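You operate a simulated robot arm through the tools that you are given. There is no shell and no other tool. Be economical: measure what you need, move in short steps, check, and stop when the job is done.

The job below is to be done with a simulated robot arm. You get a single attempt, and the scene is never put back.

Task
Unwind the mini blue bobbin fully and set it on the pack bench.
Fine: black knob to UNWIND, winder slider till EMPTY and left home, knob to WIND again, roller arm away before lifting. Leave the rest.
Where things are to end (x, y in the base frame): mini blue bobbin within 0.06 m of [0.56, -0.34].

The check looks at the end state, three seconds after you hand in, the way a careful person would. Anything else that was tipped, shoved, dropped, spilled or broken makes it a failure.

Robot
A 7-joint arm with a two-finger parallel gripper, fixed in place. Base frame: the origin is at the foot of the arm, x ahead of it, y to its left, z up. Readings come in m, rad, newtons and seconds.
With the tool pointing down near the work surface it reaches from about 0.3 to 0.7 m from the base axis. Its first joint turns from -1.152 to 1.152 rad. Payload 1.57 kg.
Tool frame: the origin (TCP) lies between the finger pads and is the grasp point; the fingertips stand 0.03 m ahead of it; z points along the fingers, y is the line along which they close. Largest opening 0.11 m; finger width 0.024, thickness 0.012; the body of the gripper, 0.048 by 0.112 m, starts 0.078 m behind the TCP.
Orientation is told as [roll, pitch, yaw] about the base's x, y, z axes, in that order, counted from this pose: with the fingers straight down and closing along the base's y, the tool's x points along the base's -x, its y along +y and its z along -z.

Tools
- The arm moves only by the tool move_arm. Its argument "increments" is a list of rows, each a list of 3 entries, a list of its own where there are three numbers: the turn, a rotation vector about the tool's x, y, z in rad, then the shift along the tool's x, y, z in m, then the finger opening in m, from 0 to 0.11. In form: [[[rx, ry, rz], [x, y, z], gripper], ...]. A call has 1 to 8 rows; each row is the pose to reach, as a shift and turn from the pose commanded when the call began, along the tool's axes at that moment. Each row takes 0.2 s and may step no farther than 0.05 m and 0.15 rad from the row before; otherwise, or with a gripper value out of range, the whole call is refused. A pose out of reach is approached as far as the arm can. The call stops where the force on the tool passes 60 N (or 10 N more than at its start, if that is more) or the arm is blocked; 0.2 s more then pass. The fingers move at their own pace (about 0.108 m/s each) and stop on an object; they squeeze with about 35 N. The grip force told is the motor's: it shows also when the fingers shut on nothing. Time passes only in rows, and 0.2 s behind the last, so rows that repeat a pose let the fingers close. It gives the time, the measured TCP pose, the force on the tool (base axes), the opening and the grip force at its end, in the units of the frame above (readings bear some noise), with the torque about the TCP (base axes, N m) and any sound that the robot's microphone picked up, and new pictures: "show" is both (left out), scene, wrist or none.
- Cameras (640 x 400 px; columns grow to the right, rows downward): "scene" is fixed at [0.1651, -0.3973, 1.3933]; the picture's right is [0.68, -0.73, 0.00], its down [-0.51, -0.48, -0.71] and it looks along [0.52, 0.49, -0.70] (base axes); focal length 357 px, centre (320, 200). "wrist" rides on the gripper at [0.07, 0.016, -0.141] in the tool frame; the picture's right is [-0.23, 0.97, 0.00], its down [-0.86, -0.20, -0.48] and it looks along [-0.47, -0.11, 0.88] (tool axes); focal length 222 px, centre (320, 200). There is no depth. A picture from a camera that has moved, and an enlarged one, comes with that camera's place and axes in the base frame and with its lens. The place of the scene camera against the robot may be out by one fixed shift of up to 0.012 m in any direction.
- close_up(camera, box): a new picture of the part [left, top, right, bottom] of that camera's present view, enlarged. It takes no simulated time.
- hand_in(): hands the job in; it is judged then, once.

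Work in short steps. Places have to be worked out from the pictures, the camera data and where the tool is seen: move nearer, look again, correct. Check each grasp and each placing, and mend what went wrong. You have 120 turns and 200 pictures in all, those below and enlarged ones among them. Open the gripper and draw the arm clear of the work before you hand the job in, unless the task says otherwise; then end with one line.

The tools are called after "Request:" as name(argument=value, ...) on one line, values as JSON. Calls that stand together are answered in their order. move_arm: Moves the arm, as the interface text tells. Its arguments: {"type":"object","properties":{"increments":{"type":"array"},"show":{"type":"string","enum":["both","scene","wrist","none"]}},"required":["increments"]} The other tools are called the same way: close_up (camera, box) takes an enlarged picture of a part of a camera's view; hand_in () hands the job in.

At the start:

```text
time_s: 0.0
eef_pos: [0.3751, 0.0434, 1.0933]
orientation: [0.001, 0.001, 0.001]
wrist_force: [-0.5, -0.3, 0.7]
torque: [0.01, 0.01, 0.02]
grip_width: 0.11
finger_force: 0.1
```

scene: 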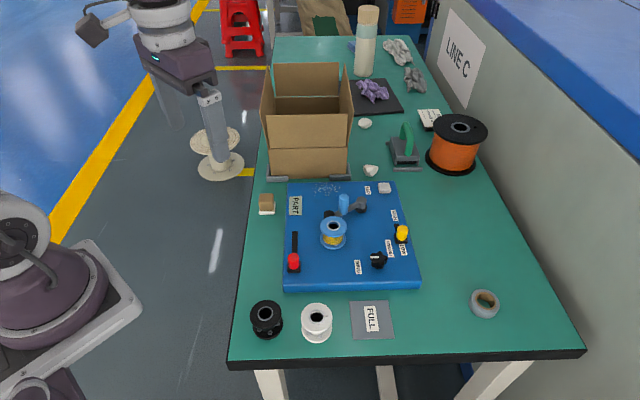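
wrist: 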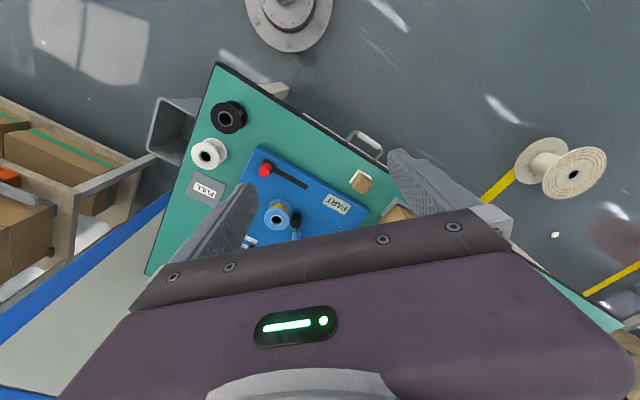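

The scene shows a blue winder board with a red slider knob, black knob, yellow knob and a mini blue bobbin. I'll enlarge it to read the labels.

Request:
close_up(camera="scene", box=[270, 170, 430, 300])

Request:
close_up(camera="scene", box=[340, 180, 420, 230])

Request:
close_up(camera="scene", box=[345, 225, 425, 280])

Request:
close_up(camera="scene", box=[230, 280, 520, 360])

```text
3.08 times, centred on (350, 235) of scene
camera zoom: at [0.1651, -0.3973, 1.3933], right [0.68, -0.73, 0.0], down [-0.51, -0.48, -0.71], along [0.52, 0.49, -0.7], focal length 1098 px, centre (228, 92)
```

zoom: 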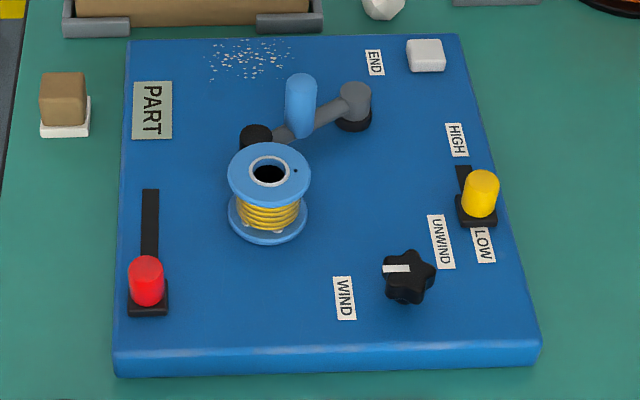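

```text
8.00 times, centred on (380, 205) of scene
camera zoom: at [0.1651, -0.3973, 1.3933], right [0.68, -0.73, 0.0], down [-0.51, -0.48, -0.71], along [0.52, 0.49, -0.7], focal length 2854 px, centre (-160, 160)
```

zoom: 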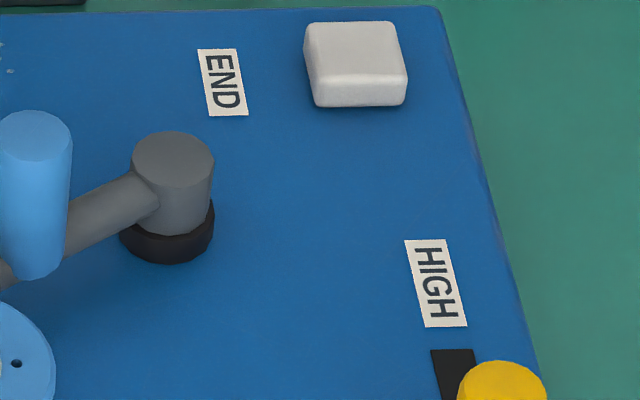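

```text
7.27 times, centred on (385, 252) of scene
camera zoom: at [0.1651, -0.3973, 1.3933], right [0.68, -0.73, 0.0], down [-0.51, -0.48, -0.71], along [0.52, 0.49, -0.7], focal length 2594 px, centre (-153, -182)
```

zoom: 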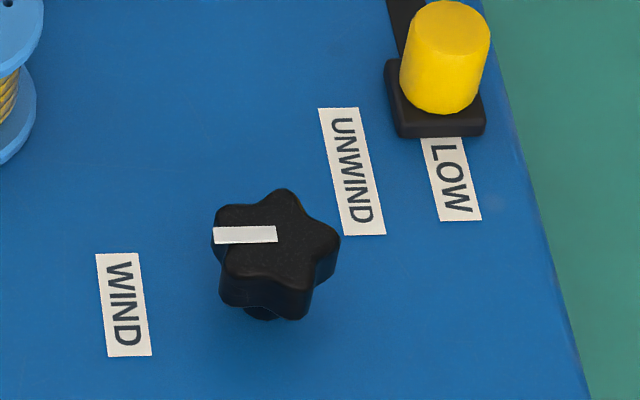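

```text
2.21 times, centred on (375, 320) of scene
camera zoom: at [0.1651, -0.3973, 1.3933], right [0.68, -0.73, 0.0], down [-0.51, -0.48, -0.71], along [0.52, 0.49, -0.7], focal length 787 px, centre (199, -65)
```

zoom: 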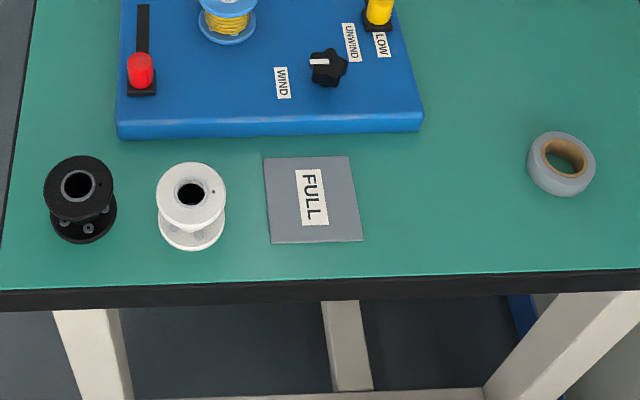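

Knob stripe points at WIND, and UNWIND lies clockwise from it. From the two views I judge the table at z≈0.75, the black knob at ≈(0.545,-0.195,0.82), the red slider at ≈(0.435,-0.07) and the bobbin at ≈(0.53,-0.09). I'll move above the knob at a safe height, turning the fingers to the board's direction.

Request:
move_arm(increments=[[[0, 0, -0.094], [-0.02125, -0.02975, 0.0175], 0.11], [[0, 0, -0.188], [-0.0425, -0.0595, 0.035], 0.11], [[0, 0, -0.282], [-0.06375, -0.08925, 0.0525], 0.11], [[0, 0, -0.376], [-0.085, -0.119, 0.07], 0.11], [[0, 0, -0.47], [-0.10625, -0.14875, 0.0875], 0.11], [[0, 0, -0.564], [-0.1275, -0.1785, 0.105], 0.11], [[0, 0, -0.658], [-0.14875, -0.20825, 0.1225], 0.11], [[0, 0, -0.75], [-0.17, -0.238, 0.14], 0.11]])

```text
time_s: 1.8
eef_pos: [0.5457, -0.1947, 0.9541]
orientation: [0.0, 0.0, 0.752]
wrist_force: [0.2, -0.1, -0.3]
torque: [0.01, 0.01, 0.01]
grip_width: 0.1102
finger_force: 0.1
camera wrist: at [0.4827, -0.2303, 1.0958], right [-0.5, 0.87, 0.0], down [0.76, 0.44, 0.48], along [0.42, 0.24, -0.88], focal length 222 px, centre (320, 200)
```

scene: 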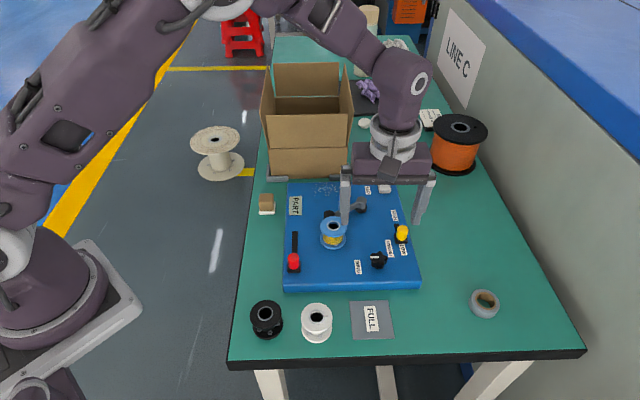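
wrist: 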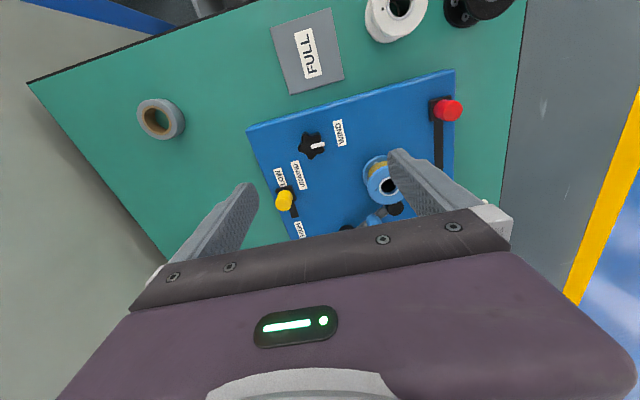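

Wrist view puts the knob near (0.548,-0.203). I'll correct sideways, go down to 0.88 with fingers partly closed and look again.

Request:
move_arm(increments=[[[0, 0, 0], [0.003, -0.008, 0.037], 0.07], [[0, 0, 0], [0.003, -0.008, 0.074], 0.07]])

Request:
close_up(camera="wrist", box=[220, 80, 420, 240])

Request:
close_up(camera="scene", box=[330, 190, 430, 290])

```text
time_s: 2.4
eef_pos: [0.5481, -0.2024, 0.8793]
orientation: [-0.001, -0.001, 0.749]
wrist_force: [0.4, 0.1, -0.4]
torque: [-0.02, 0.0, -0.01]
grip_width: 0.0699
finger_force: 0.1
camera wrist: at [0.4858, -0.2376, 1.022], right [-0.5, 0.87, 0.0], down [0.76, 0.44, 0.48], along [0.42, 0.24, -0.88], focal length 222 px, centre (320, 200)
```

scene: 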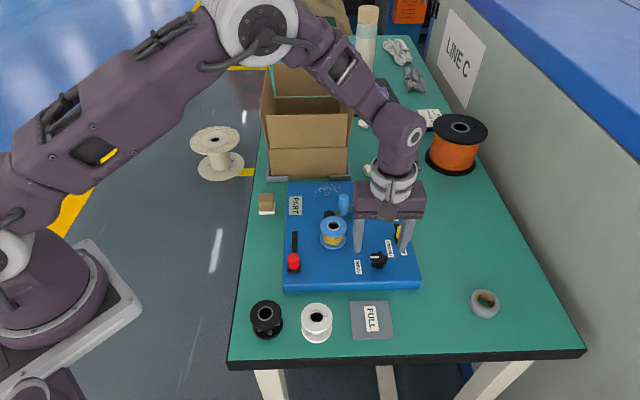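
wrist: 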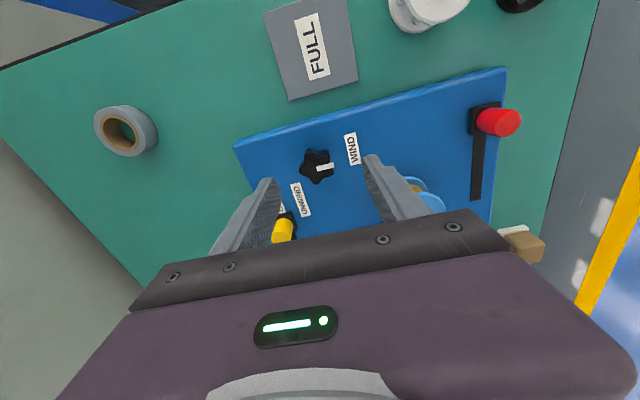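

```text
2.50 times, centred on (320, 160) of wrist
camera zoom: at [0.4858, -0.2376, 1.022], right [-0.5, 0.87, 0.0], down [0.76, 0.44, 0.48], along [0.42, 0.24, -0.88], focal length 555 px, centre (320, 300)
```

zoom: 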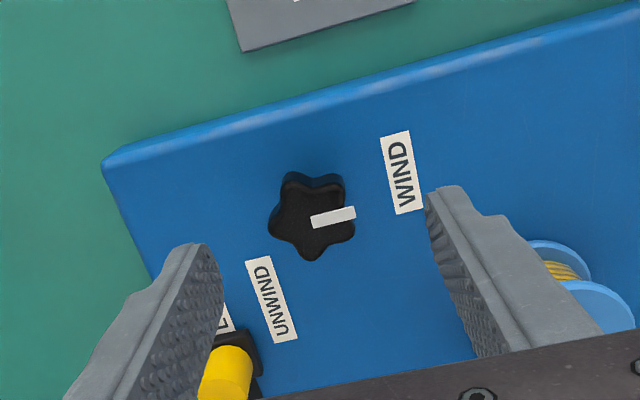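

```text
4.00 times, centred on (380, 240) of scene
camera zoom: at [0.1651, -0.3973, 1.3933], right [0.68, -0.73, 0.0], down [-0.51, -0.48, -0.71], along [0.52, 0.49, -0.7], focal length 1427 px, centre (80, 40)
```

zoom: 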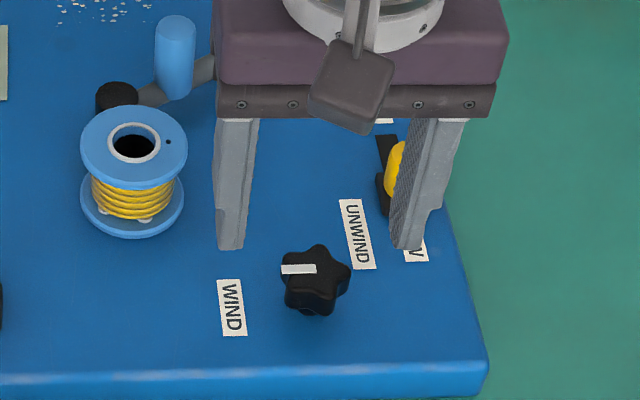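

Combining both views, the knob top is at z≈0.83 and almost exactly under the TCP. Descending so the pads straddle it.

Request:
move_arm(increments=[[[0, 0, 0], [0, 0, 0.02], 0.065], [[0, 0, 0], [0, 0, 0.035], 0.06]])

Request:
close_up(camera="wrist", box=[220, 80, 420, 240])

Request:
close_up(camera="scene", box=[330, 190, 430, 290])

```text
time_s: 3.0
eef_pos: [0.5491, -0.2012, 0.8446]
orientation: [0.001, 0.002, 0.748]
wrist_force: [0.1, -0.5, 1.1]
torque: [0.01, -0.02, -0.03]
grip_width: 0.0598
finger_force: 0.0
camera wrist: at [0.4855, -0.2374, 0.9871], right [-0.5, 0.87, 0.0], down [0.76, 0.44, 0.48], along [0.42, 0.24, -0.88], focal length 222 px, centre (320, 200)
```

scene: 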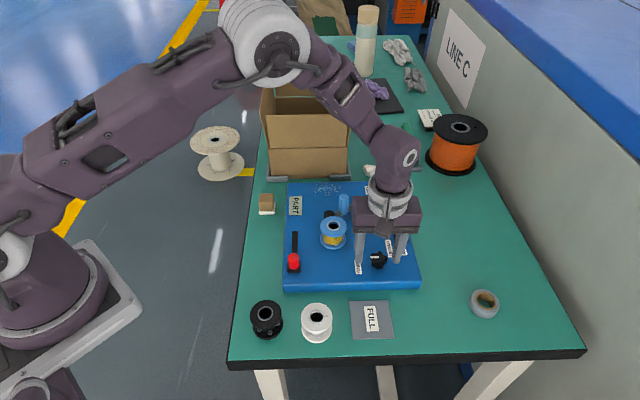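
wrist: 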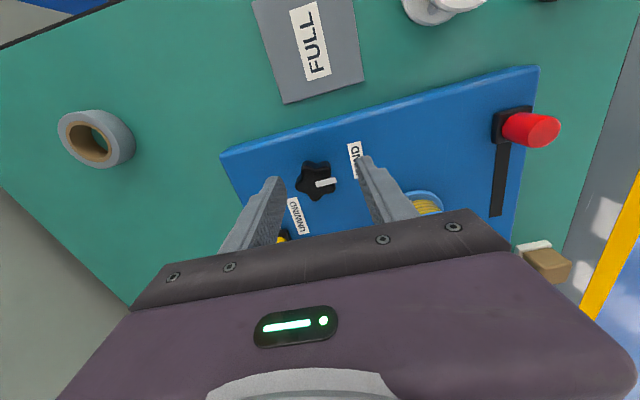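

```text
2.50 times, centred on (320, 160) of wrist
camera zoom: at [0.4855, -0.2374, 0.9871], right [-0.5, 0.87, 0.0], down [0.76, 0.44, 0.48], along [0.42, 0.24, -0.88], focal length 555 px, centre (320, 300)
```

zoom: 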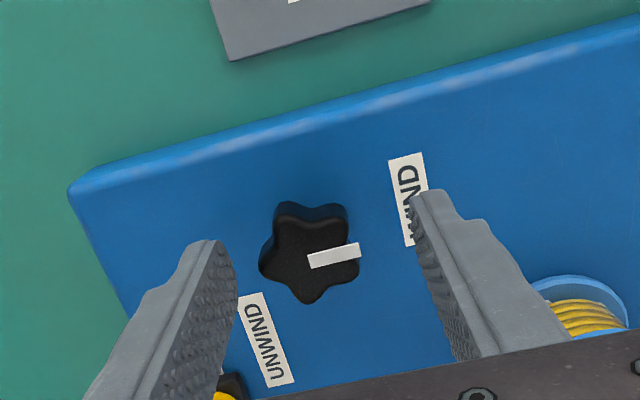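

```text
4.00 times, centred on (380, 240) of scene
camera zoom: at [0.1651, -0.3973, 1.3933], right [0.68, -0.73, 0.0], down [-0.51, -0.48, -0.71], along [0.52, 0.49, -0.7], focal length 1427 px, centre (80, 40)
```

zoom: 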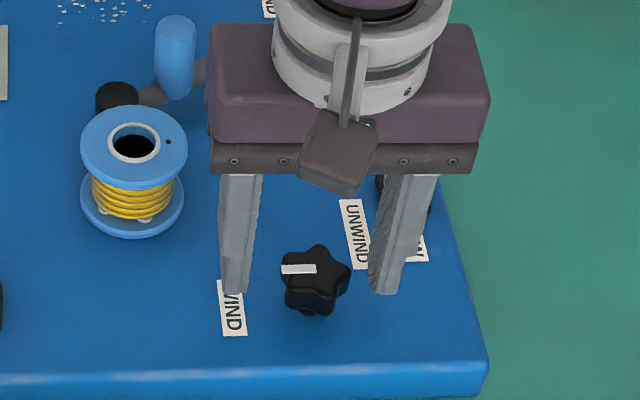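

Tips at z≈0.815 with the knob between them and slightly toward -y tool. Lower 6 mm, shift 3 mm and close on the knob.

Request:
move_arm(increments=[[[0, 0, 0], [0, -0.003, 0.006], 0.06], [[0, 0, 0], [0, -0.003, 0.006], 0.03], [[0, 0, 0], [0, -0.003, 0.006], 0.02], [[0, 0, 0], [0, -0.003, 0.006], 0.02]], show="none")

Request:
close_up(camera="wrist", box=[220, 80, 420, 240])

```text
time_s: 4.0
eef_pos: [0.5522, -0.2056, 0.8393]
orientation: [-0.004, 0.0, 0.75]
wrist_force: [10.7, -14.1, 0.5]
torque: [-0.15, -0.44, -0.06]
grip_width: 0.0356
finger_force: 9.1
```

```text
2.50 times, centred on (320, 160) of wrist
camera zoom: at [0.4878, -0.2406, 0.9815], right [-0.5, 0.87, 0.0], down [0.76, 0.44, 0.48], along [0.42, 0.24, -0.88], focal length 555 px, centre (320, 300)
```

zoom: 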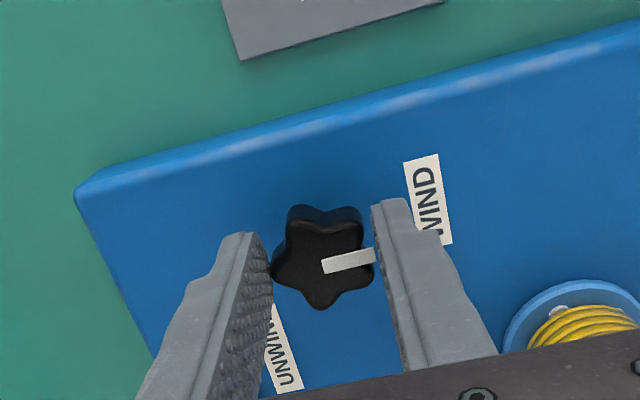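

The UNWIND-side finger touches first (17 N toward +u). Shift another 3 mm that way while squeezing.

Request:
move_arm(increments=[[[0, 0, 0], [0, -0.0015, 0], 0.02], [[0, 0, 0], [0, -0.003, 0], 0.02], [[0, 0, 0], [0, -0.003, 0], 0.02]], show="none")

Request:
close_up(camera="wrist", box=[220, 80, 420, 240])

```text
time_s: 4.8
eef_pos: [0.5527, -0.2065, 0.8389]
orientation: [-0.002, 0.0, 0.75]
wrist_force: [7.4, -8.1, 10.3]
torque: [0.06, -0.25, -0.03]
grip_width: 0.0326
finger_force: 41.0
```

```text
2.50 times, centred on (320, 160) of wrist
camera zoom: at [0.4892, -0.242, 0.9812], right [-0.5, 0.87, 0.0], down [0.76, 0.44, 0.48], along [0.42, 0.24, -0.88], focal length 555 px, centre (320, 300)
```

zoom: 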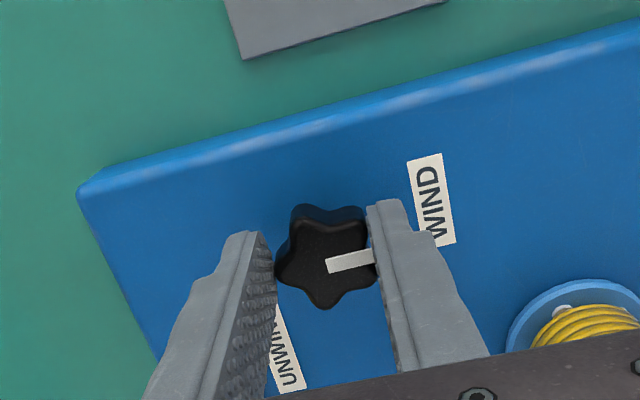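

Firm grip (41 N). Turn clockwise (tool +z) 0.9 rad and check.

Request:
move_arm(increments=[[[0, 0, 0.15], [0, 0, 0], 0.02], [[0, 0, 0.3], [0, 0, 0], 0.02], [[0, 0, 0.45], [0, 0, 0], 0.02], [[0, 0, 0.6], [0, 0, 0], 0.02], [[0, 0, 0.75], [0, 0, 0], 0.02], [[0, 0, 0.9], [0, 0, 0], 0.02]], show="wrist")

Request:
close_up(camera="wrist", box=[220, 80, 420, 240])

```text
time_s: 6.2
eef_pos: [0.5501, -0.2039, 0.84]
orientation: [0.004, 0.004, -0.153]
wrist_force: [-15.0, 17.2, 20.5]
torque: [0.33, 0.23, 0.08]
grip_width: 0.0325
finger_force: 41.0
camera wrist: at [0.4837, -0.178, 0.9811], right [0.37, 0.93, 0.0], down [0.82, -0.33, 0.47], along [0.44, -0.18, -0.88], focal length 222 px, centre (320, 200)
```

wrist: 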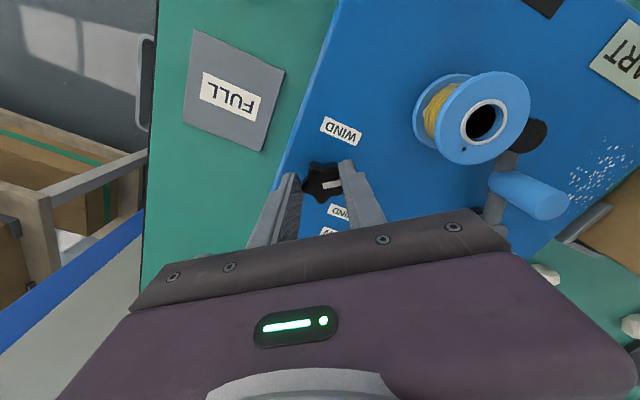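

```text
2.50 times, centred on (320, 160) of wrist
camera zoom: at [0.4837, -0.178, 0.9811], right [0.37, 0.93, 0.0], down [0.82, -0.33, 0.47], along [0.44, -0.18, -0.88], focal length 555 px, centre (320, 300)
```

zoom: 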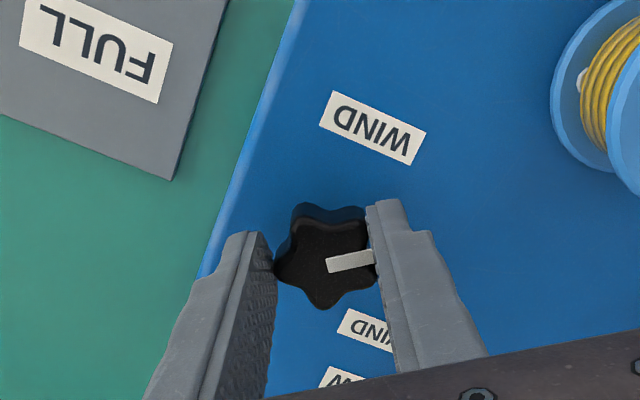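

Knob follows the fingers; a small off-centre force builds up, so I shift ~2 mm to relieve it and keep turning 0.6 rad.

Request:
move_arm(increments=[[[0, 0, 0], [0.0017, 0.0015, -0.001], 0.02], [[0, 0, 0.15], [0.0017, 0.0015, -0.001], 0.02], [[0, 0, 0.3], [0.0017, 0.0015, -0.001], 0.02], [[0, 0, 0.45], [0.0017, 0.0015, -0.001], 0.02], [[0, 0, 0.6], [0.0017, 0.0015, -0.001], 0.02]], show="none")

Request:
close_up(camera="wrist", box=[220, 80, 420, 240])

Request:
close_up(camera="scene", box=[270, 170, 430, 300])

```text
time_s: 7.4
eef_pos: [0.5514, -0.2024, 0.8396]
orientation: [0.001, 0.005, -0.752]
wrist_force: [-1.8, 24.1, -21.1]
torque: [0.16, 0.11, 0.06]
grip_width: 0.0324
finger_force: 40.3
```

```text
2.50 times, centred on (320, 160) of wrist
camera zoom: at [0.5102, -0.1432, 0.9811], right [0.83, 0.56, 0.0], down [0.49, -0.73, 0.47], along [0.26, -0.39, -0.88], focal length 555 px, centre (320, 300)
```

zoom: 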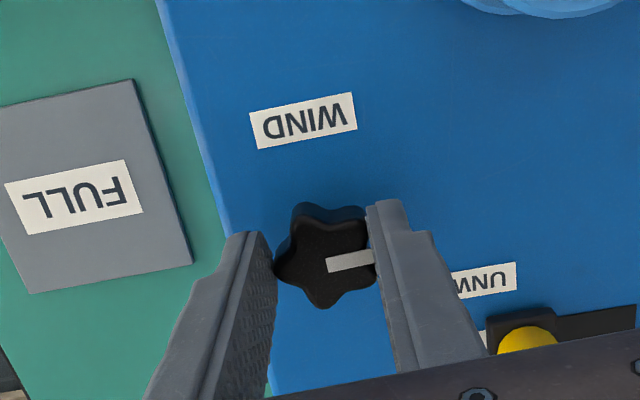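

```text
3.08 times, centred on (350, 235) of scene
camera zoom: at [0.1654, -0.3969, 1.3934], right [0.68, -0.73, 0.0], down [-0.51, -0.48, -0.71], along [0.52, 0.49, -0.7], focal length 1098 px, centre (228, 92)
```

zoom: 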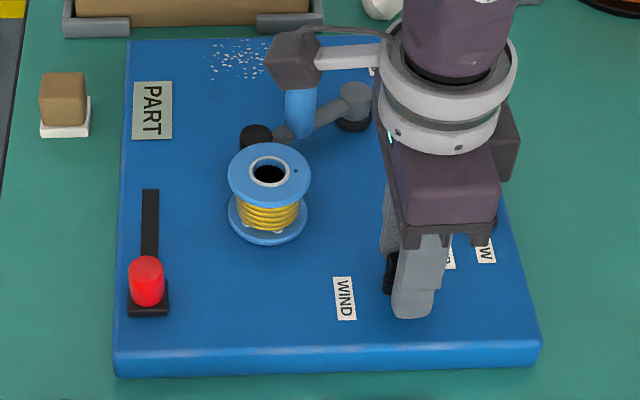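

Stripe still ~0.4 rad short of the UNWIND label; continue and watch torque.

Request:
move_arm(increments=[[[0, 0, 0], [0.001, 0.001, 0.001], 0.02], [[0, 0, 0.1], [0.001, 0.001, 0.001], 0.02], [[0, 0, 0.2], [0.001, 0.001, 0.001], 0.02], [[0, 0, 0.3], [0.001, 0.001, 0.001], 0.02], [[0, 0, 0.4], [0.001, 0.001, 0.001], 0.02]], show="none")

Request:
close_up(camera="wrist", box=[220, 80, 420, 240])

```text
time_s: 8.6
eef_pos: [0.5517, -0.2013, 0.838]
orientation: [0.0, 0.002, -1.15]
wrist_force: [-6.2, 29.4, -2.7]
torque: [0.61, 0.33, 0.05]
grip_width: 0.0323
finger_force: 40.9
```

```text
2.50 times, centred on (320, 160) of wrist
camera zoom: at [0.5366, -0.1313, 0.9811], right [0.98, 0.19, 0.0], down [0.17, -0.86, 0.48], along [0.09, -0.47, -0.88], focal length 555 px, centre (320, 300)
```

zoom: 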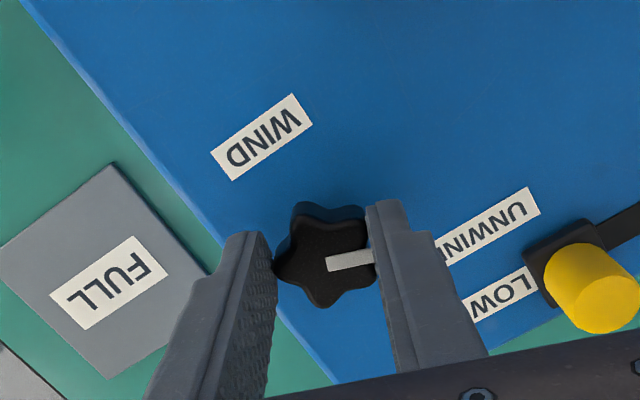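

Stripe roughly points at the UNWIND label, but no click or stop was felt yet. Relieve side force and go a bit further, watching the torque.

Request:
move_arm(increments=[[[0, 0, 0], [0.0025, 0.001, 0], 0.02], [[0, 0, 0.1], [0.0025, 0.001, 0], 0.02], [[0, 0, 0.2], [0.0025, 0.001, 0], 0.02]], show="none")

Request:
close_up(camera="wrist", box=[220, 80, 420, 240])

```text
time_s: 9.4
eef_pos: [0.5515, -0.2007, 0.8389]
orientation: [0.002, -0.003, -1.351]
wrist_force: [5.4, 10.7, -13.1]
torque: [-0.04, -0.04, 0.53]
grip_width: 0.0324
finger_force: 41.2
```

```text
2.50 times, centred on (320, 160) of wrist
camera zoom: at [0.5512, -0.1291, 0.9809], right [1.0, -0.01, 0.0], down [-0.01, -0.88, 0.48], along [0.0, -0.48, -0.88], focal length 555 px, centre (320, 300)
```

zoom: 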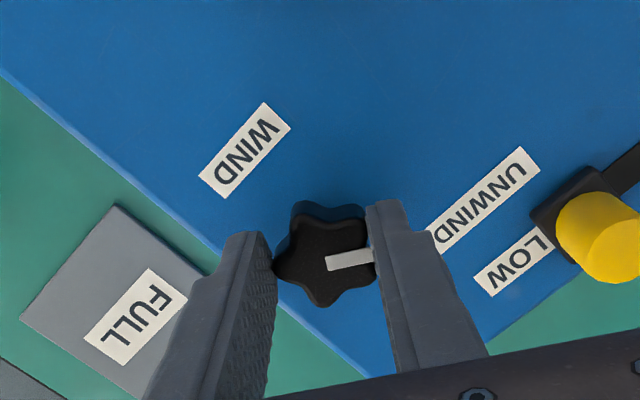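

Torque rose to 0.53 N m: end stop reached at ~120° on UNWIND. Release, lift straight up and look.

Request:
move_arm(increments=[[[0, 0, 0], [0, 0, 0], 0.055], [[0, 0, 0], [0, 0, 0], 0.055], [[0, 0, 0], [0, 0, -0.04], 0.055], [[0, 0, 0], [0, 0, -0.08], 0.055]], show="wrist")

Request:
close_up(camera="scene", box=[270, 170, 430, 300])

```text
time_s: 10.4
eef_pos: [0.5495, -0.2001, 0.9179]
orientation: [0.002, 0.001, -1.351]
wrist_force: [0.0, -0.4, 0.4]
torque: [0.02, 0.0, 0.02]
grip_width: 0.055
finger_force: 0.1
camera wrist: at [0.5503, -0.1288, 1.0609], right [1.0, -0.01, 0.0], down [-0.01, -0.88, 0.48], along [0.0, -0.48, -0.88], focal length 222 px, centre (320, 200)
```

wrist: 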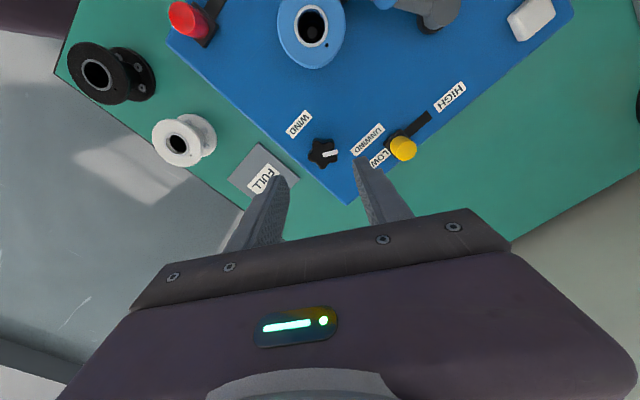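

```text
3.08 times, centred on (350, 235) of scene
camera zoom: at [0.1651, -0.3973, 1.3933], right [0.68, -0.73, 0.0], down [-0.51, -0.48, -0.71], along [0.52, 0.49, -0.7], focal length 1098 px, centre (228, 92)
```

zoom: 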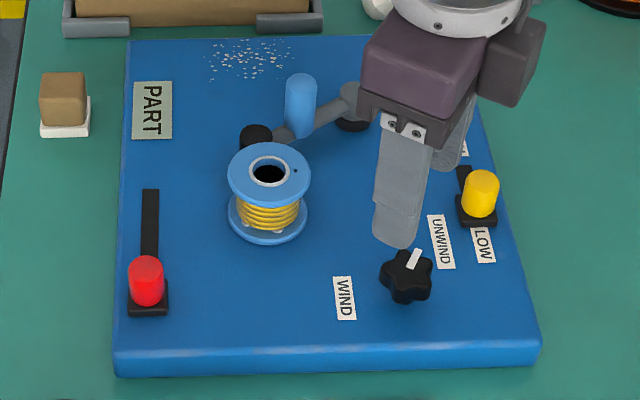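

The stripe is on UNWIND. Now I move above the red slider (≈(0.44,-0.085)), fingers turned to close along the slot direction.

Request:
move_arm(increments=[[[0, 0, -0.132], [0.034, -0.0205, -0.02], 0.07], [[0, 0, -0.265], [0.068, -0.041, -0.02], 0.07], [[0, 0, -0.4], [0.102, -0.0614, -0.02], 0.07], [[0, 0, -0.53], [0.136, -0.0818, -0.01], 0.07]], show="none")

Request:
close_up(camera="wrist", box=[160, 40, 480, 240])

Request:
close_up(camera="scene", box=[240, 190, 400, 290])

```text
time_s: 11.4
eef_pos: [0.4401, -0.0856, 0.9287]
orientation: [0.0, -0.001, -0.818]
wrist_force: [0.7, -0.7, 0.0]
torque: [-0.03, 0.02, 0.0]
grip_width: 0.0699
finger_force: 0.0
```

```text
2.00 times, centred on (320, 140) of wrist
camera zoom: at [0.4041, -0.0232, 1.0702], right [0.87, 0.5, 0.0], down [0.44, -0.76, 0.48], along [0.24, -0.41, -0.88], focal length 444 px, centre (320, 320)
```

zoom: 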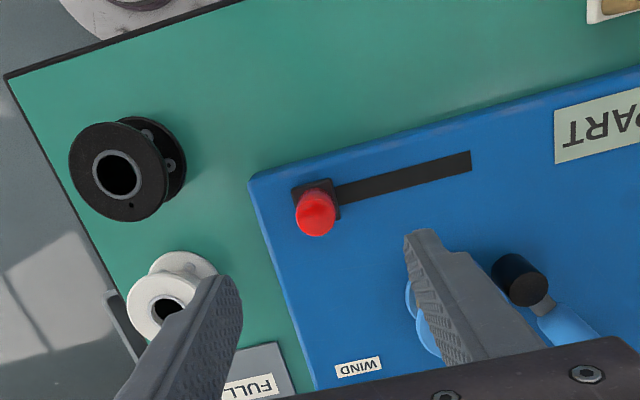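

```text
4.00 times, centred on (320, 240) of scene
camera zoom: at [0.1651, -0.3973, 1.3933], right [0.68, -0.73, 0.0], down [-0.51, -0.48, -0.71], along [0.52, 0.49, -0.7], focal length 1427 px, centre (320, 40)
```

zoom: 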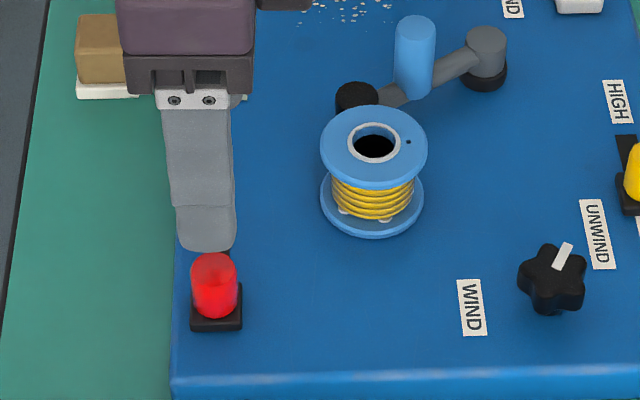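

Red knob at ≈(0.436,-0.083), top ≈0.835. Small correction, descend to straddle it and close gently.

Request:
move_arm(increments=[[[0, 0, 0], [0.004, -0.0016, 0.04], 0.07], [[0, 0, 0], [0.004, -0.0016, 0.078], 0.07], [[0, 0, 0], [0.004, -0.0016, 0.078], 0.07]], show="none")

Request:
close_up(camera="wrist", box=[220, 80, 420, 240])

Request:
close_up(camera="scene", box=[240, 190, 400, 290])

```text
time_s: 12.2
eef_pos: [0.4375, -0.0838, 0.8512]
orientation: [-0.001, 0.002, -0.821]
wrist_force: [-0.6, -0.4, -0.7]
torque: [0.0, -0.03, -0.01]
grip_width: 0.0701
finger_force: 0.1
```

```text
2.50 times, centred on (320, 160) of wrist
camera zoom: at [0.4004, -0.0221, 0.9929], right [0.87, 0.5, 0.0], down [0.44, -0.76, 0.48], along [0.24, -0.41, -0.88], focal length 555 px, centre (320, 300)
```

zoom: 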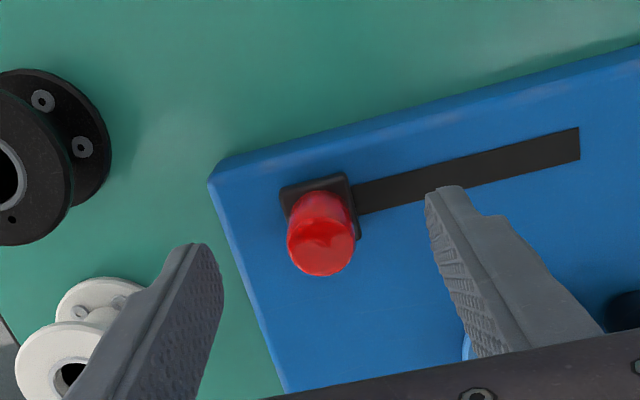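

```text
4.00 times, centred on (320, 240) of scene
camera zoom: at [0.1651, -0.3973, 1.3933], right [0.68, -0.73, 0.0], down [-0.51, -0.48, -0.71], along [0.52, 0.49, -0.7], focal length 1427 px, centre (320, 40)
```

zoom: 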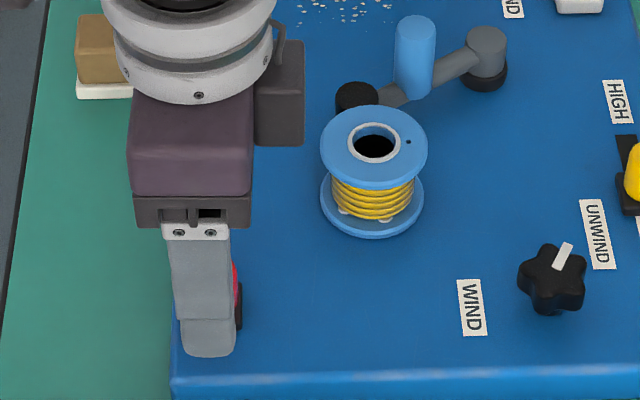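

Knob lies between the pads. Close.

Request:
move_arm(increments=[[[0, 0, 0], [0, 0, 0], 0.03], [[0, 0, 0], [0, 0, 0], 0.015], [[0, 0, 0], [0, 0, 0], 0.015]], show="none")

Request:
close_up(camera="wrist", box=[220, 80, 420, 240])

```text
time_s: 13.0
eef_pos: [0.4358, -0.0844, 0.8512]
orientation: [0.001, -0.001, -0.821]
wrist_force: [3.8, 4.6, -6.1]
torque: [-0.07, -0.18, -0.05]
grip_width: 0.0226
finger_force: 35.6
```

```text
2.50 times, centred on (320, 160) of wrist
camera zoom: at [0.4007, -0.0218, 0.9931], right [0.87, 0.5, 0.0], down [0.44, -0.76, 0.48], along [0.24, -0.41, -0.88], focal length 555 px, centre (320, 300)
```

zoom: 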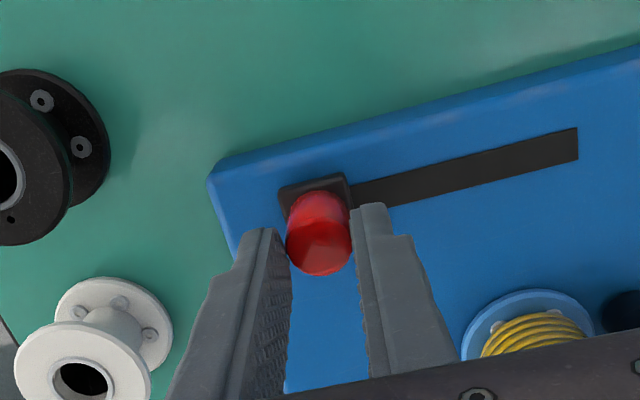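

Slider gripped (35 N). Move it 2 cm up its slot (tool +y) and see what happens.

Request:
move_arm(increments=[[[0, 0, 0], [0, 0.01, 0], 0.015], [[0, 0, 0], [0, 0.02, 0], 0.015]], show="wrist")

Request:
close_up(camera="scene", box=[270, 170, 430, 300])

```text
time_s: 13.6
eef_pos: [0.4519, -0.0705, 0.8525]
orientation: [0.0, 0.001, -0.819]
wrist_force: [-4.0, 4.9, 15.6]
torque: [0.39, 0.51, 0.02]
grip_width: 0.0225
finger_force: 35.3
camera wrist: at [0.415, -0.0078, 0.9931], right [0.87, 0.5, 0.0], down [0.44, -0.76, 0.48], along [0.24, -0.41, -0.88], focal length 222 px, centre (320, 200)
```

wrist: 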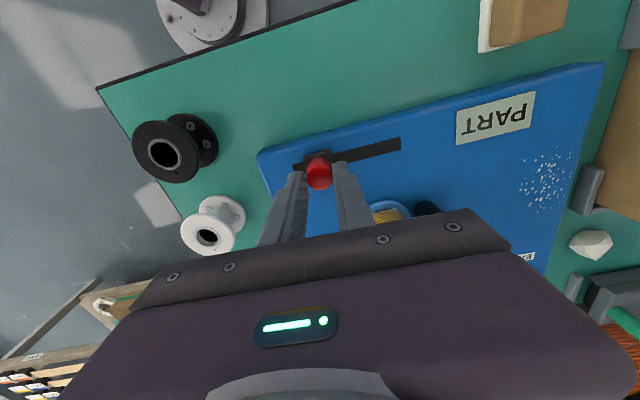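

```text
3.08 times, centred on (350, 235) of scene
camera zoom: at [0.1647, -0.3972, 1.3934], right [0.68, -0.73, 0.0], down [-0.51, -0.48, -0.71], along [0.52, 0.49, -0.7], focal length 1098 px, centre (228, 92)
```

zoom: 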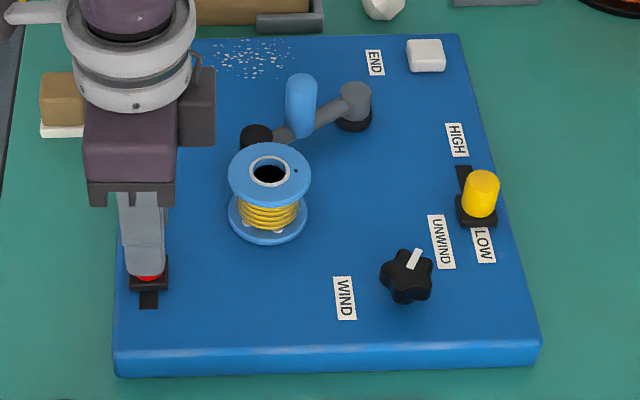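

Slider slides easily; display still PART. Push on another 3 cm.

Request:
move_arm(increments=[[[0, 0, 0], [0, 0.015, -0.001], 0.015], [[0, 0, 0], [0, 0.03, -0.001], 0.015]], show="none")

Request:
close_up(camera="scene", box=[270, 170, 430, 300])

Request:
close_up(camera="wrist", box=[240, 40, 560, 240])

```text
time_s: 14.2
eef_pos: [0.4742, -0.0484, 0.8521]
orientation: [-0.001, 0.004, -0.82]
wrist_force: [-8.6, 7.7, -20.7]
torque: [0.26, 0.13, -0.02]
grip_width: 0.0229
finger_force: 34.9
```

```text
3.08 times, centred on (350, 235) of scene
camera zoom: at [0.1652, -0.3972, 1.3933], right [0.68, -0.73, 0.0], down [-0.51, -0.48, -0.71], along [0.52, 0.49, -0.7], focal length 1098 px, centre (228, 92)
```

zoom: 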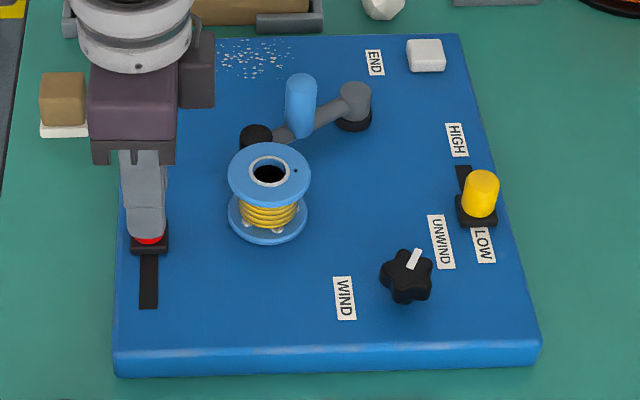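

```text
2.00 times, centred on (400, 140) of wrist
camera zoom: at [0.4368, 0.013, 0.9934], right [0.87, 0.5, 0.0], down [0.44, -0.76, 0.48], along [0.23, -0.41, -0.88], focal length 444 px, centre (160, 320)
```

zoom: 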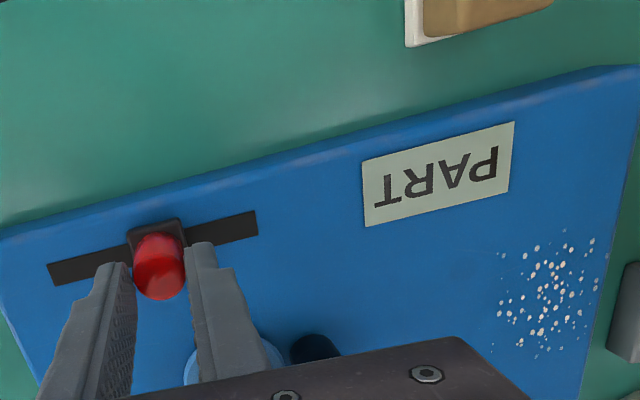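

Still PART. Push toward the end of the slot (about 2.5 cm left) and dwell.

Request:
move_arm(increments=[[[0, 0, 0], [0.001, 0.012, 0.001], 0.015], [[0, 0, 0], [0.001, 0.022, 0.001], 0.015], [[0, 0, 0], [0.001, 0.022, 0.001], 0.015], [[0, 0, 0], [0.001, 0.022, 0.001], 0.015]], show="none")

Request:
close_up(camera="scene", box=[270, 170, 430, 300])

Request:
close_up(camera="wrist", box=[240, 40, 560, 240])

```text
time_s: 15.2
eef_pos: [0.4879, -0.033, 0.8511]
orientation: [0.001, 0.0, -0.82]
wrist_force: [-12.3, 15.7, 12.8]
torque: [0.38, 0.47, -0.02]
grip_width: 0.0227
finger_force: 35.6
```

```text
3.08 times, centred on (350, 235) of scene
camera zoom: at [0.1646, -0.397, 1.3934], right [0.68, -0.73, 0.0], down [-0.51, -0.48, -0.71], along [0.52, 0.49, -0.7], focal length 1098 px, centre (228, 92)
```

zoom: 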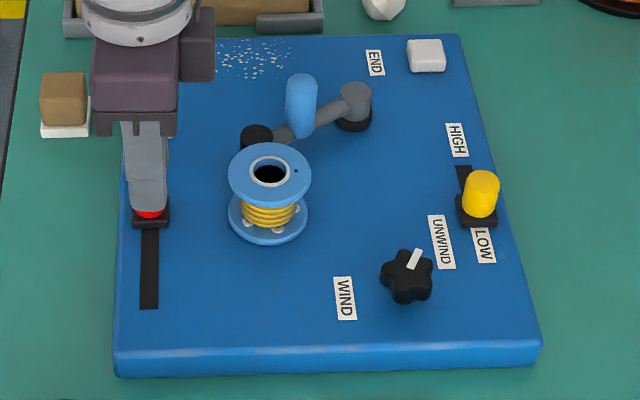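

```text
2.00 times, centred on (400, 140) of wrist
camera zoom: at [0.4524, 0.0286, 0.9932], right [0.87, 0.5, 0.0], down [0.44, -0.76, 0.48], along [0.24, -0.41, -0.88], focal length 444 px, centre (160, 320)
```

zoom: 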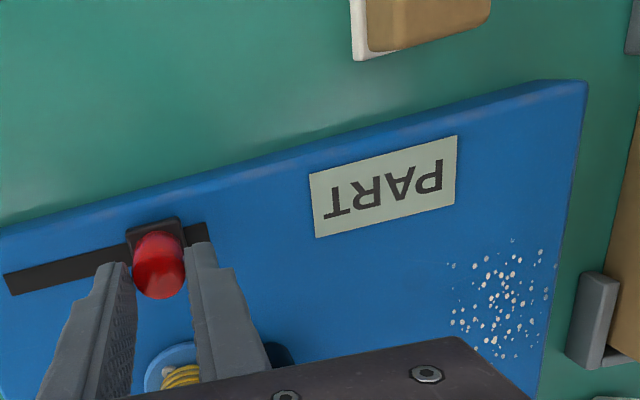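

The thread is visibly thinner: holding the slider on unwinds. Dwell and watch for EMPTY (don't overrun).

Request:
move_arm(increments=[[[0, 0, 0], [0.001, 0, 0], 0.015], [[0, 0, 0], [0.001, 0, 0], 0.015], [[0, 0, 0], [0.001, 0, 0], 0.015], [[0, 0, 0], [0.001, 0, 0], 0.015]], show="none")

Request:
close_up(camera="scene", box=[270, 170, 430, 300])

Request:
close_up(camera="wrist", box=[240, 40, 560, 240])

```text
time_s: 16.2
eef_pos: [0.4888, -0.034, 0.8503]
orientation: [-0.001, -0.002, -0.821]
wrist_force: [-6.0, 4.5, 2.6]
torque: [-0.24, 0.01, -0.01]
grip_width: 0.0228
finger_force: 35.1
```

```text
3.08 times, centred on (350, 235) of scene
camera zoom: at [0.1649, -0.3972, 1.3933], right [0.68, -0.73, 0.0], down [-0.51, -0.48, -0.71], along [0.52, 0.49, -0.7], focal length 1098 px, centre (228, 92)
```

zoom: 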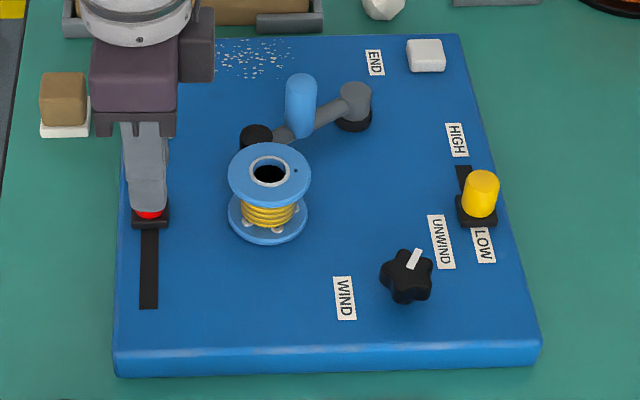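

```text
2.00 times, centred on (400, 140) of wrist
camera zoom: at [0.452, 0.0285, 0.993], right [0.87, 0.5, 0.0], down [0.44, -0.76, 0.48], along [0.24, -0.42, -0.88], focal length 444 px, centre (160, 320)
```

zoom: 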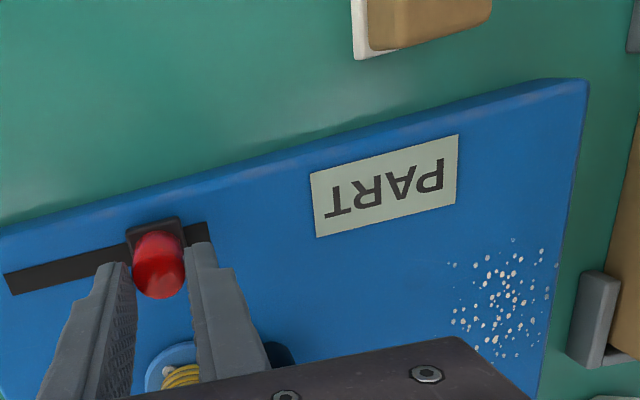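

No change while dwelling, so strokes drive it. Push to the slot's end, then stroke back home and compare.

Request:
move_arm(increments=[[[0, 0, 0], [0, 0.008, 0], 0.015], [[0, 0, 0], [0, 0.014, 0], 0.015]], show="none")

Request:
close_up(camera="scene", box=[270, 170, 430, 300])

Request:
close_up(camera="wrist", box=[240, 40, 560, 240])

```text
time_s: 16.8
eef_pos: [0.499, -0.0237, 0.8513]
orientation: [0.0, 0.0, -0.821]
wrist_force: [-5.6, 4.3, 3.5]
torque: [-0.27, -0.23, -0.07]
grip_width: 0.0226
finger_force: 34.7
```

```text
3.08 times, centred on (350, 235) of scene
camera zoom: at [0.1649, -0.3972, 1.3933], right [0.68, -0.73, 0.0], down [-0.51, -0.48, -0.71], along [0.52, 0.49, -0.7], focal length 1098 px, centre (228, 92)
```

zoom: 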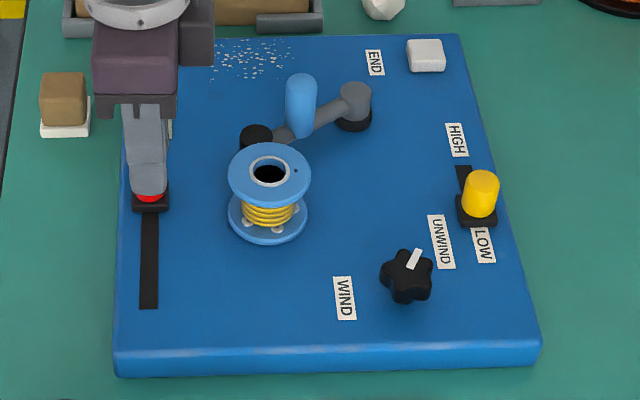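

```text
2.00 times, centred on (400, 140) of wrist
camera zoom: at [0.4622, 0.0385, 0.993], right [0.87, 0.5, 0.0], down [0.44, -0.76, 0.48], along [0.24, -0.42, -0.88], focal length 444 px, centre (160, 320)
```

zoom: 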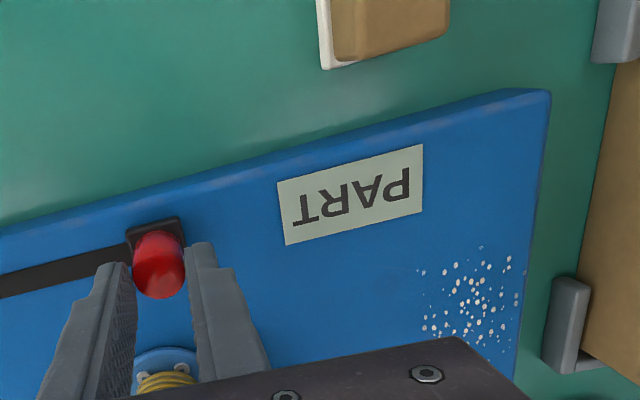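

Thread thinner again; slider is at the far end. Stroke back to home.

Request:
move_arm(increments=[[[0, 0, 0], [0, -0.015, 0], 0.015], [[0, 0, 0], [0, -0.03, 0], 0.015], [[0, 0, 0], [-0.001, -0.045, 0], 0.015], [[0, 0, 0], [-0.001, -0.06, 0], 0.015], [[0, 0, 0], [-0.002, -0.075, 0], 0.015], [[0, 0, 0], [-0.002, -0.086, 0], 0.015]], show="none")

Request:
close_up(camera="scene", box=[270, 170, 430, 300])

```text
time_s: 18.2
eef_pos: [0.4385, -0.0834, 0.8509]
orientation: [0.0, -0.002, -0.818]
wrist_force: [6.4, -6.8, -5.9]
torque: [-0.37, -0.04, -0.13]
grip_width: 0.0225
finger_force: 34.9
```

```text
3.08 times, centred on (350, 235) of scene
camera zoom: at [0.1653, -0.3975, 1.3932], right [0.68, -0.73, 0.0], down [-0.51, -0.48, -0.71], along [0.52, 0.49, -0.7], focal length 1098 px, centre (228, 92)
```

zoom: 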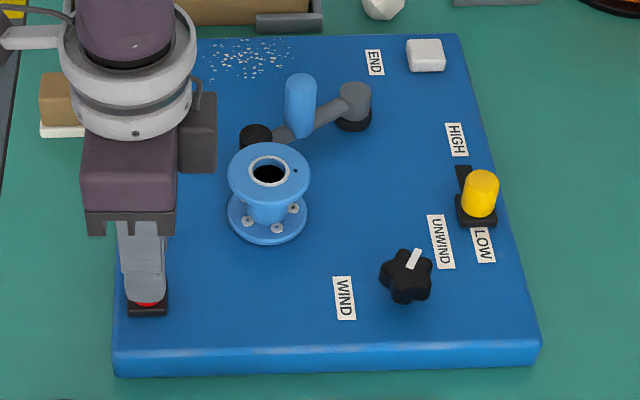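

Bobbin now bare and slider nearly home. Nudge 3 mm more to seat it home, release, lift, and read the display.

Request:
move_arm(increments=[[[0, 0, 0], [0, -0.003, 0], 0.015], [[0, 0, 0], [0, -0.003, 0], 0.015], [[0, 0, 0], [0, -0.002, 0], 0.06], [[0, 0, 0], [0, -0.002, 0], 0.06], [[0, 0, 0], [0, -0.002, -0.04], 0.06], [[0, 0, 0], [0, -0.002, -0.08], 0.06]], show="none")

Request:
close_up(camera="scene", box=[270, 170, 430, 300])

Request:
close_up(camera="wrist", box=[240, 40, 640, 290])

```text
time_s: 19.6
eef_pos: [0.4355, -0.0866, 0.9305]
orientation: [0.0, -0.001, -0.821]
wrist_force: [0.4, -0.4, 0.0]
torque: [0.01, 0.01, 0.03]
grip_width: 0.0599
finger_force: 0.0
```

```text
3.08 times, centred on (350, 235) of scene
camera zoom: at [0.1651, -0.3973, 1.3933], right [0.68, -0.73, 0.0], down [-0.51, -0.48, -0.71], along [0.52, 0.49, -0.7], focal length 1098 px, centre (228, 92)
```

zoom: 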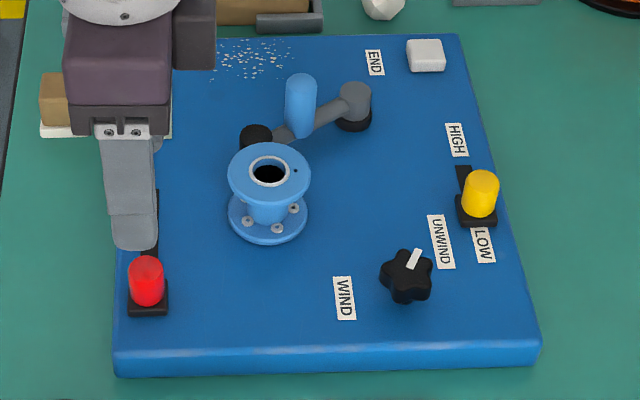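

```text
1.60 times, centred on (440, 165) of wrist
camera zoom: at [0.3991, -0.024, 1.0738], right [0.87, 0.5, 0.0], down [0.44, -0.76, 0.48], along [0.24, -0.42, -0.88], focal length 355 px, centre (128, 256)
```

zoom: 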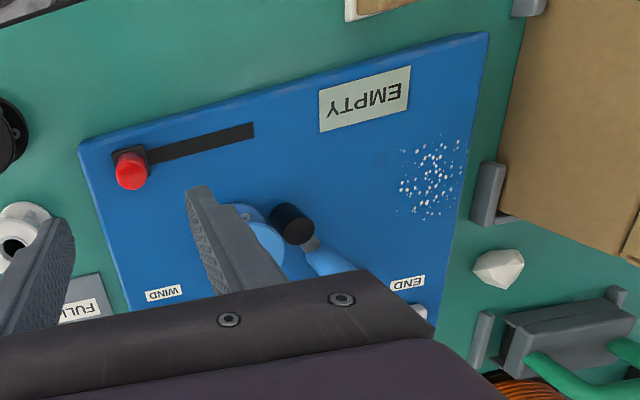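

Display reads EMPTY and the slider is home. Back to above the black knob with the pose at which I released it.

Request:
move_arm(increments=[[[0, 0, 0.132], [-0.0403, 0.0016, -0.01], 0.055], [[0, 0, 0.265], [-0.0805, 0.0032, -0.01], 0.055], [[0, 0, 0.4], [-0.121, 0.0049, -0.01], 0.055], [[0, 0, 0.53], [-0.161, 0.0065, 0], 0.055], [[0, 0, 0.53], [-0.161, 0.0065, 0.03], 0.055]], show="none")

Request:
close_up(camera="wrist", box=[220, 80, 420, 240])

```text
time_s: 20.8
eef_pos: [0.5515, -0.1989, 0.9009]
orientation: [0.001, -0.001, -1.353]
wrist_force: [0.4, 0.4, -0.1]
torque: [-0.03, -0.01, -0.01]
grip_width: 0.055
finger_force: 0.1
```

```text
2.50 times, centred on (320, 160) of wrist
camera zoom: at [0.5504, -0.1272, 1.0421], right [1.0, -0.01, 0.0], down [-0.01, -0.88, 0.48], along [0.0, -0.48, -0.88], focal length 555 px, centre (320, 300)
```

zoom: 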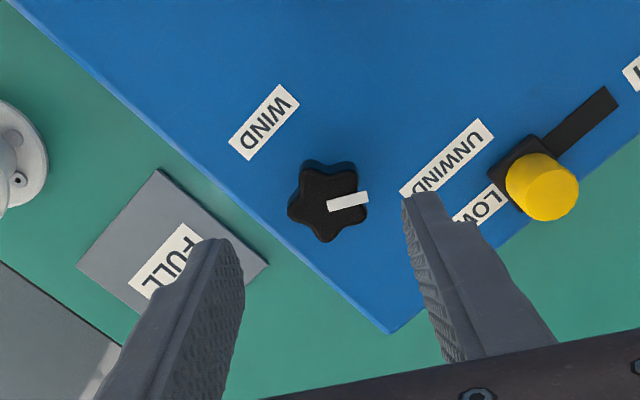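

Aligned. Descend to 0.839 and grip the knob.

Request:
move_arm(increments=[[[0, 0, 0], [-0.001, 0, 0.035], 0.055], [[0, 0, 0], [-0.001, 0, 0.062], 0.055], [[0, 0, 0], [-0.001, 0, 0.062], 0.03], [[0, 0, 0], [-0.001, 0, 0.062], 0.02], [[0, 0, 0], [-0.001, 0, 0.062], 0.02]], show="none")

Request:
close_up(camera="wrist", box=[220, 80, 420, 240])

```text
time_s: 22.0
eef_pos: [0.5503, -0.2, 0.8376]
orientation: [0.001, -0.001, -1.349]
wrist_force: [11.1, 0.2, -4.6]
torque: [-0.07, -0.07, 0.11]
grip_width: 0.0324
finger_force: 41.2
```

```text
2.50 times, centred on (320, 160) of wrist
camera zoom: at [0.5508, -0.128, 0.9801], right [1.0, -0.01, 0.0], down [-0.01, -0.88, 0.48], along [0.0, -0.48, -0.88], focal length 555 px, centre (320, 300)
```

zoom: 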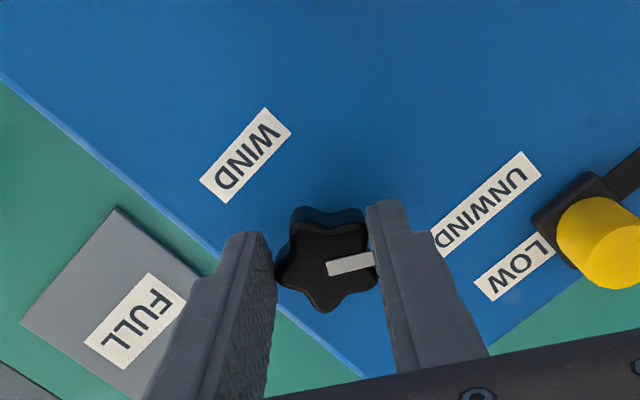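

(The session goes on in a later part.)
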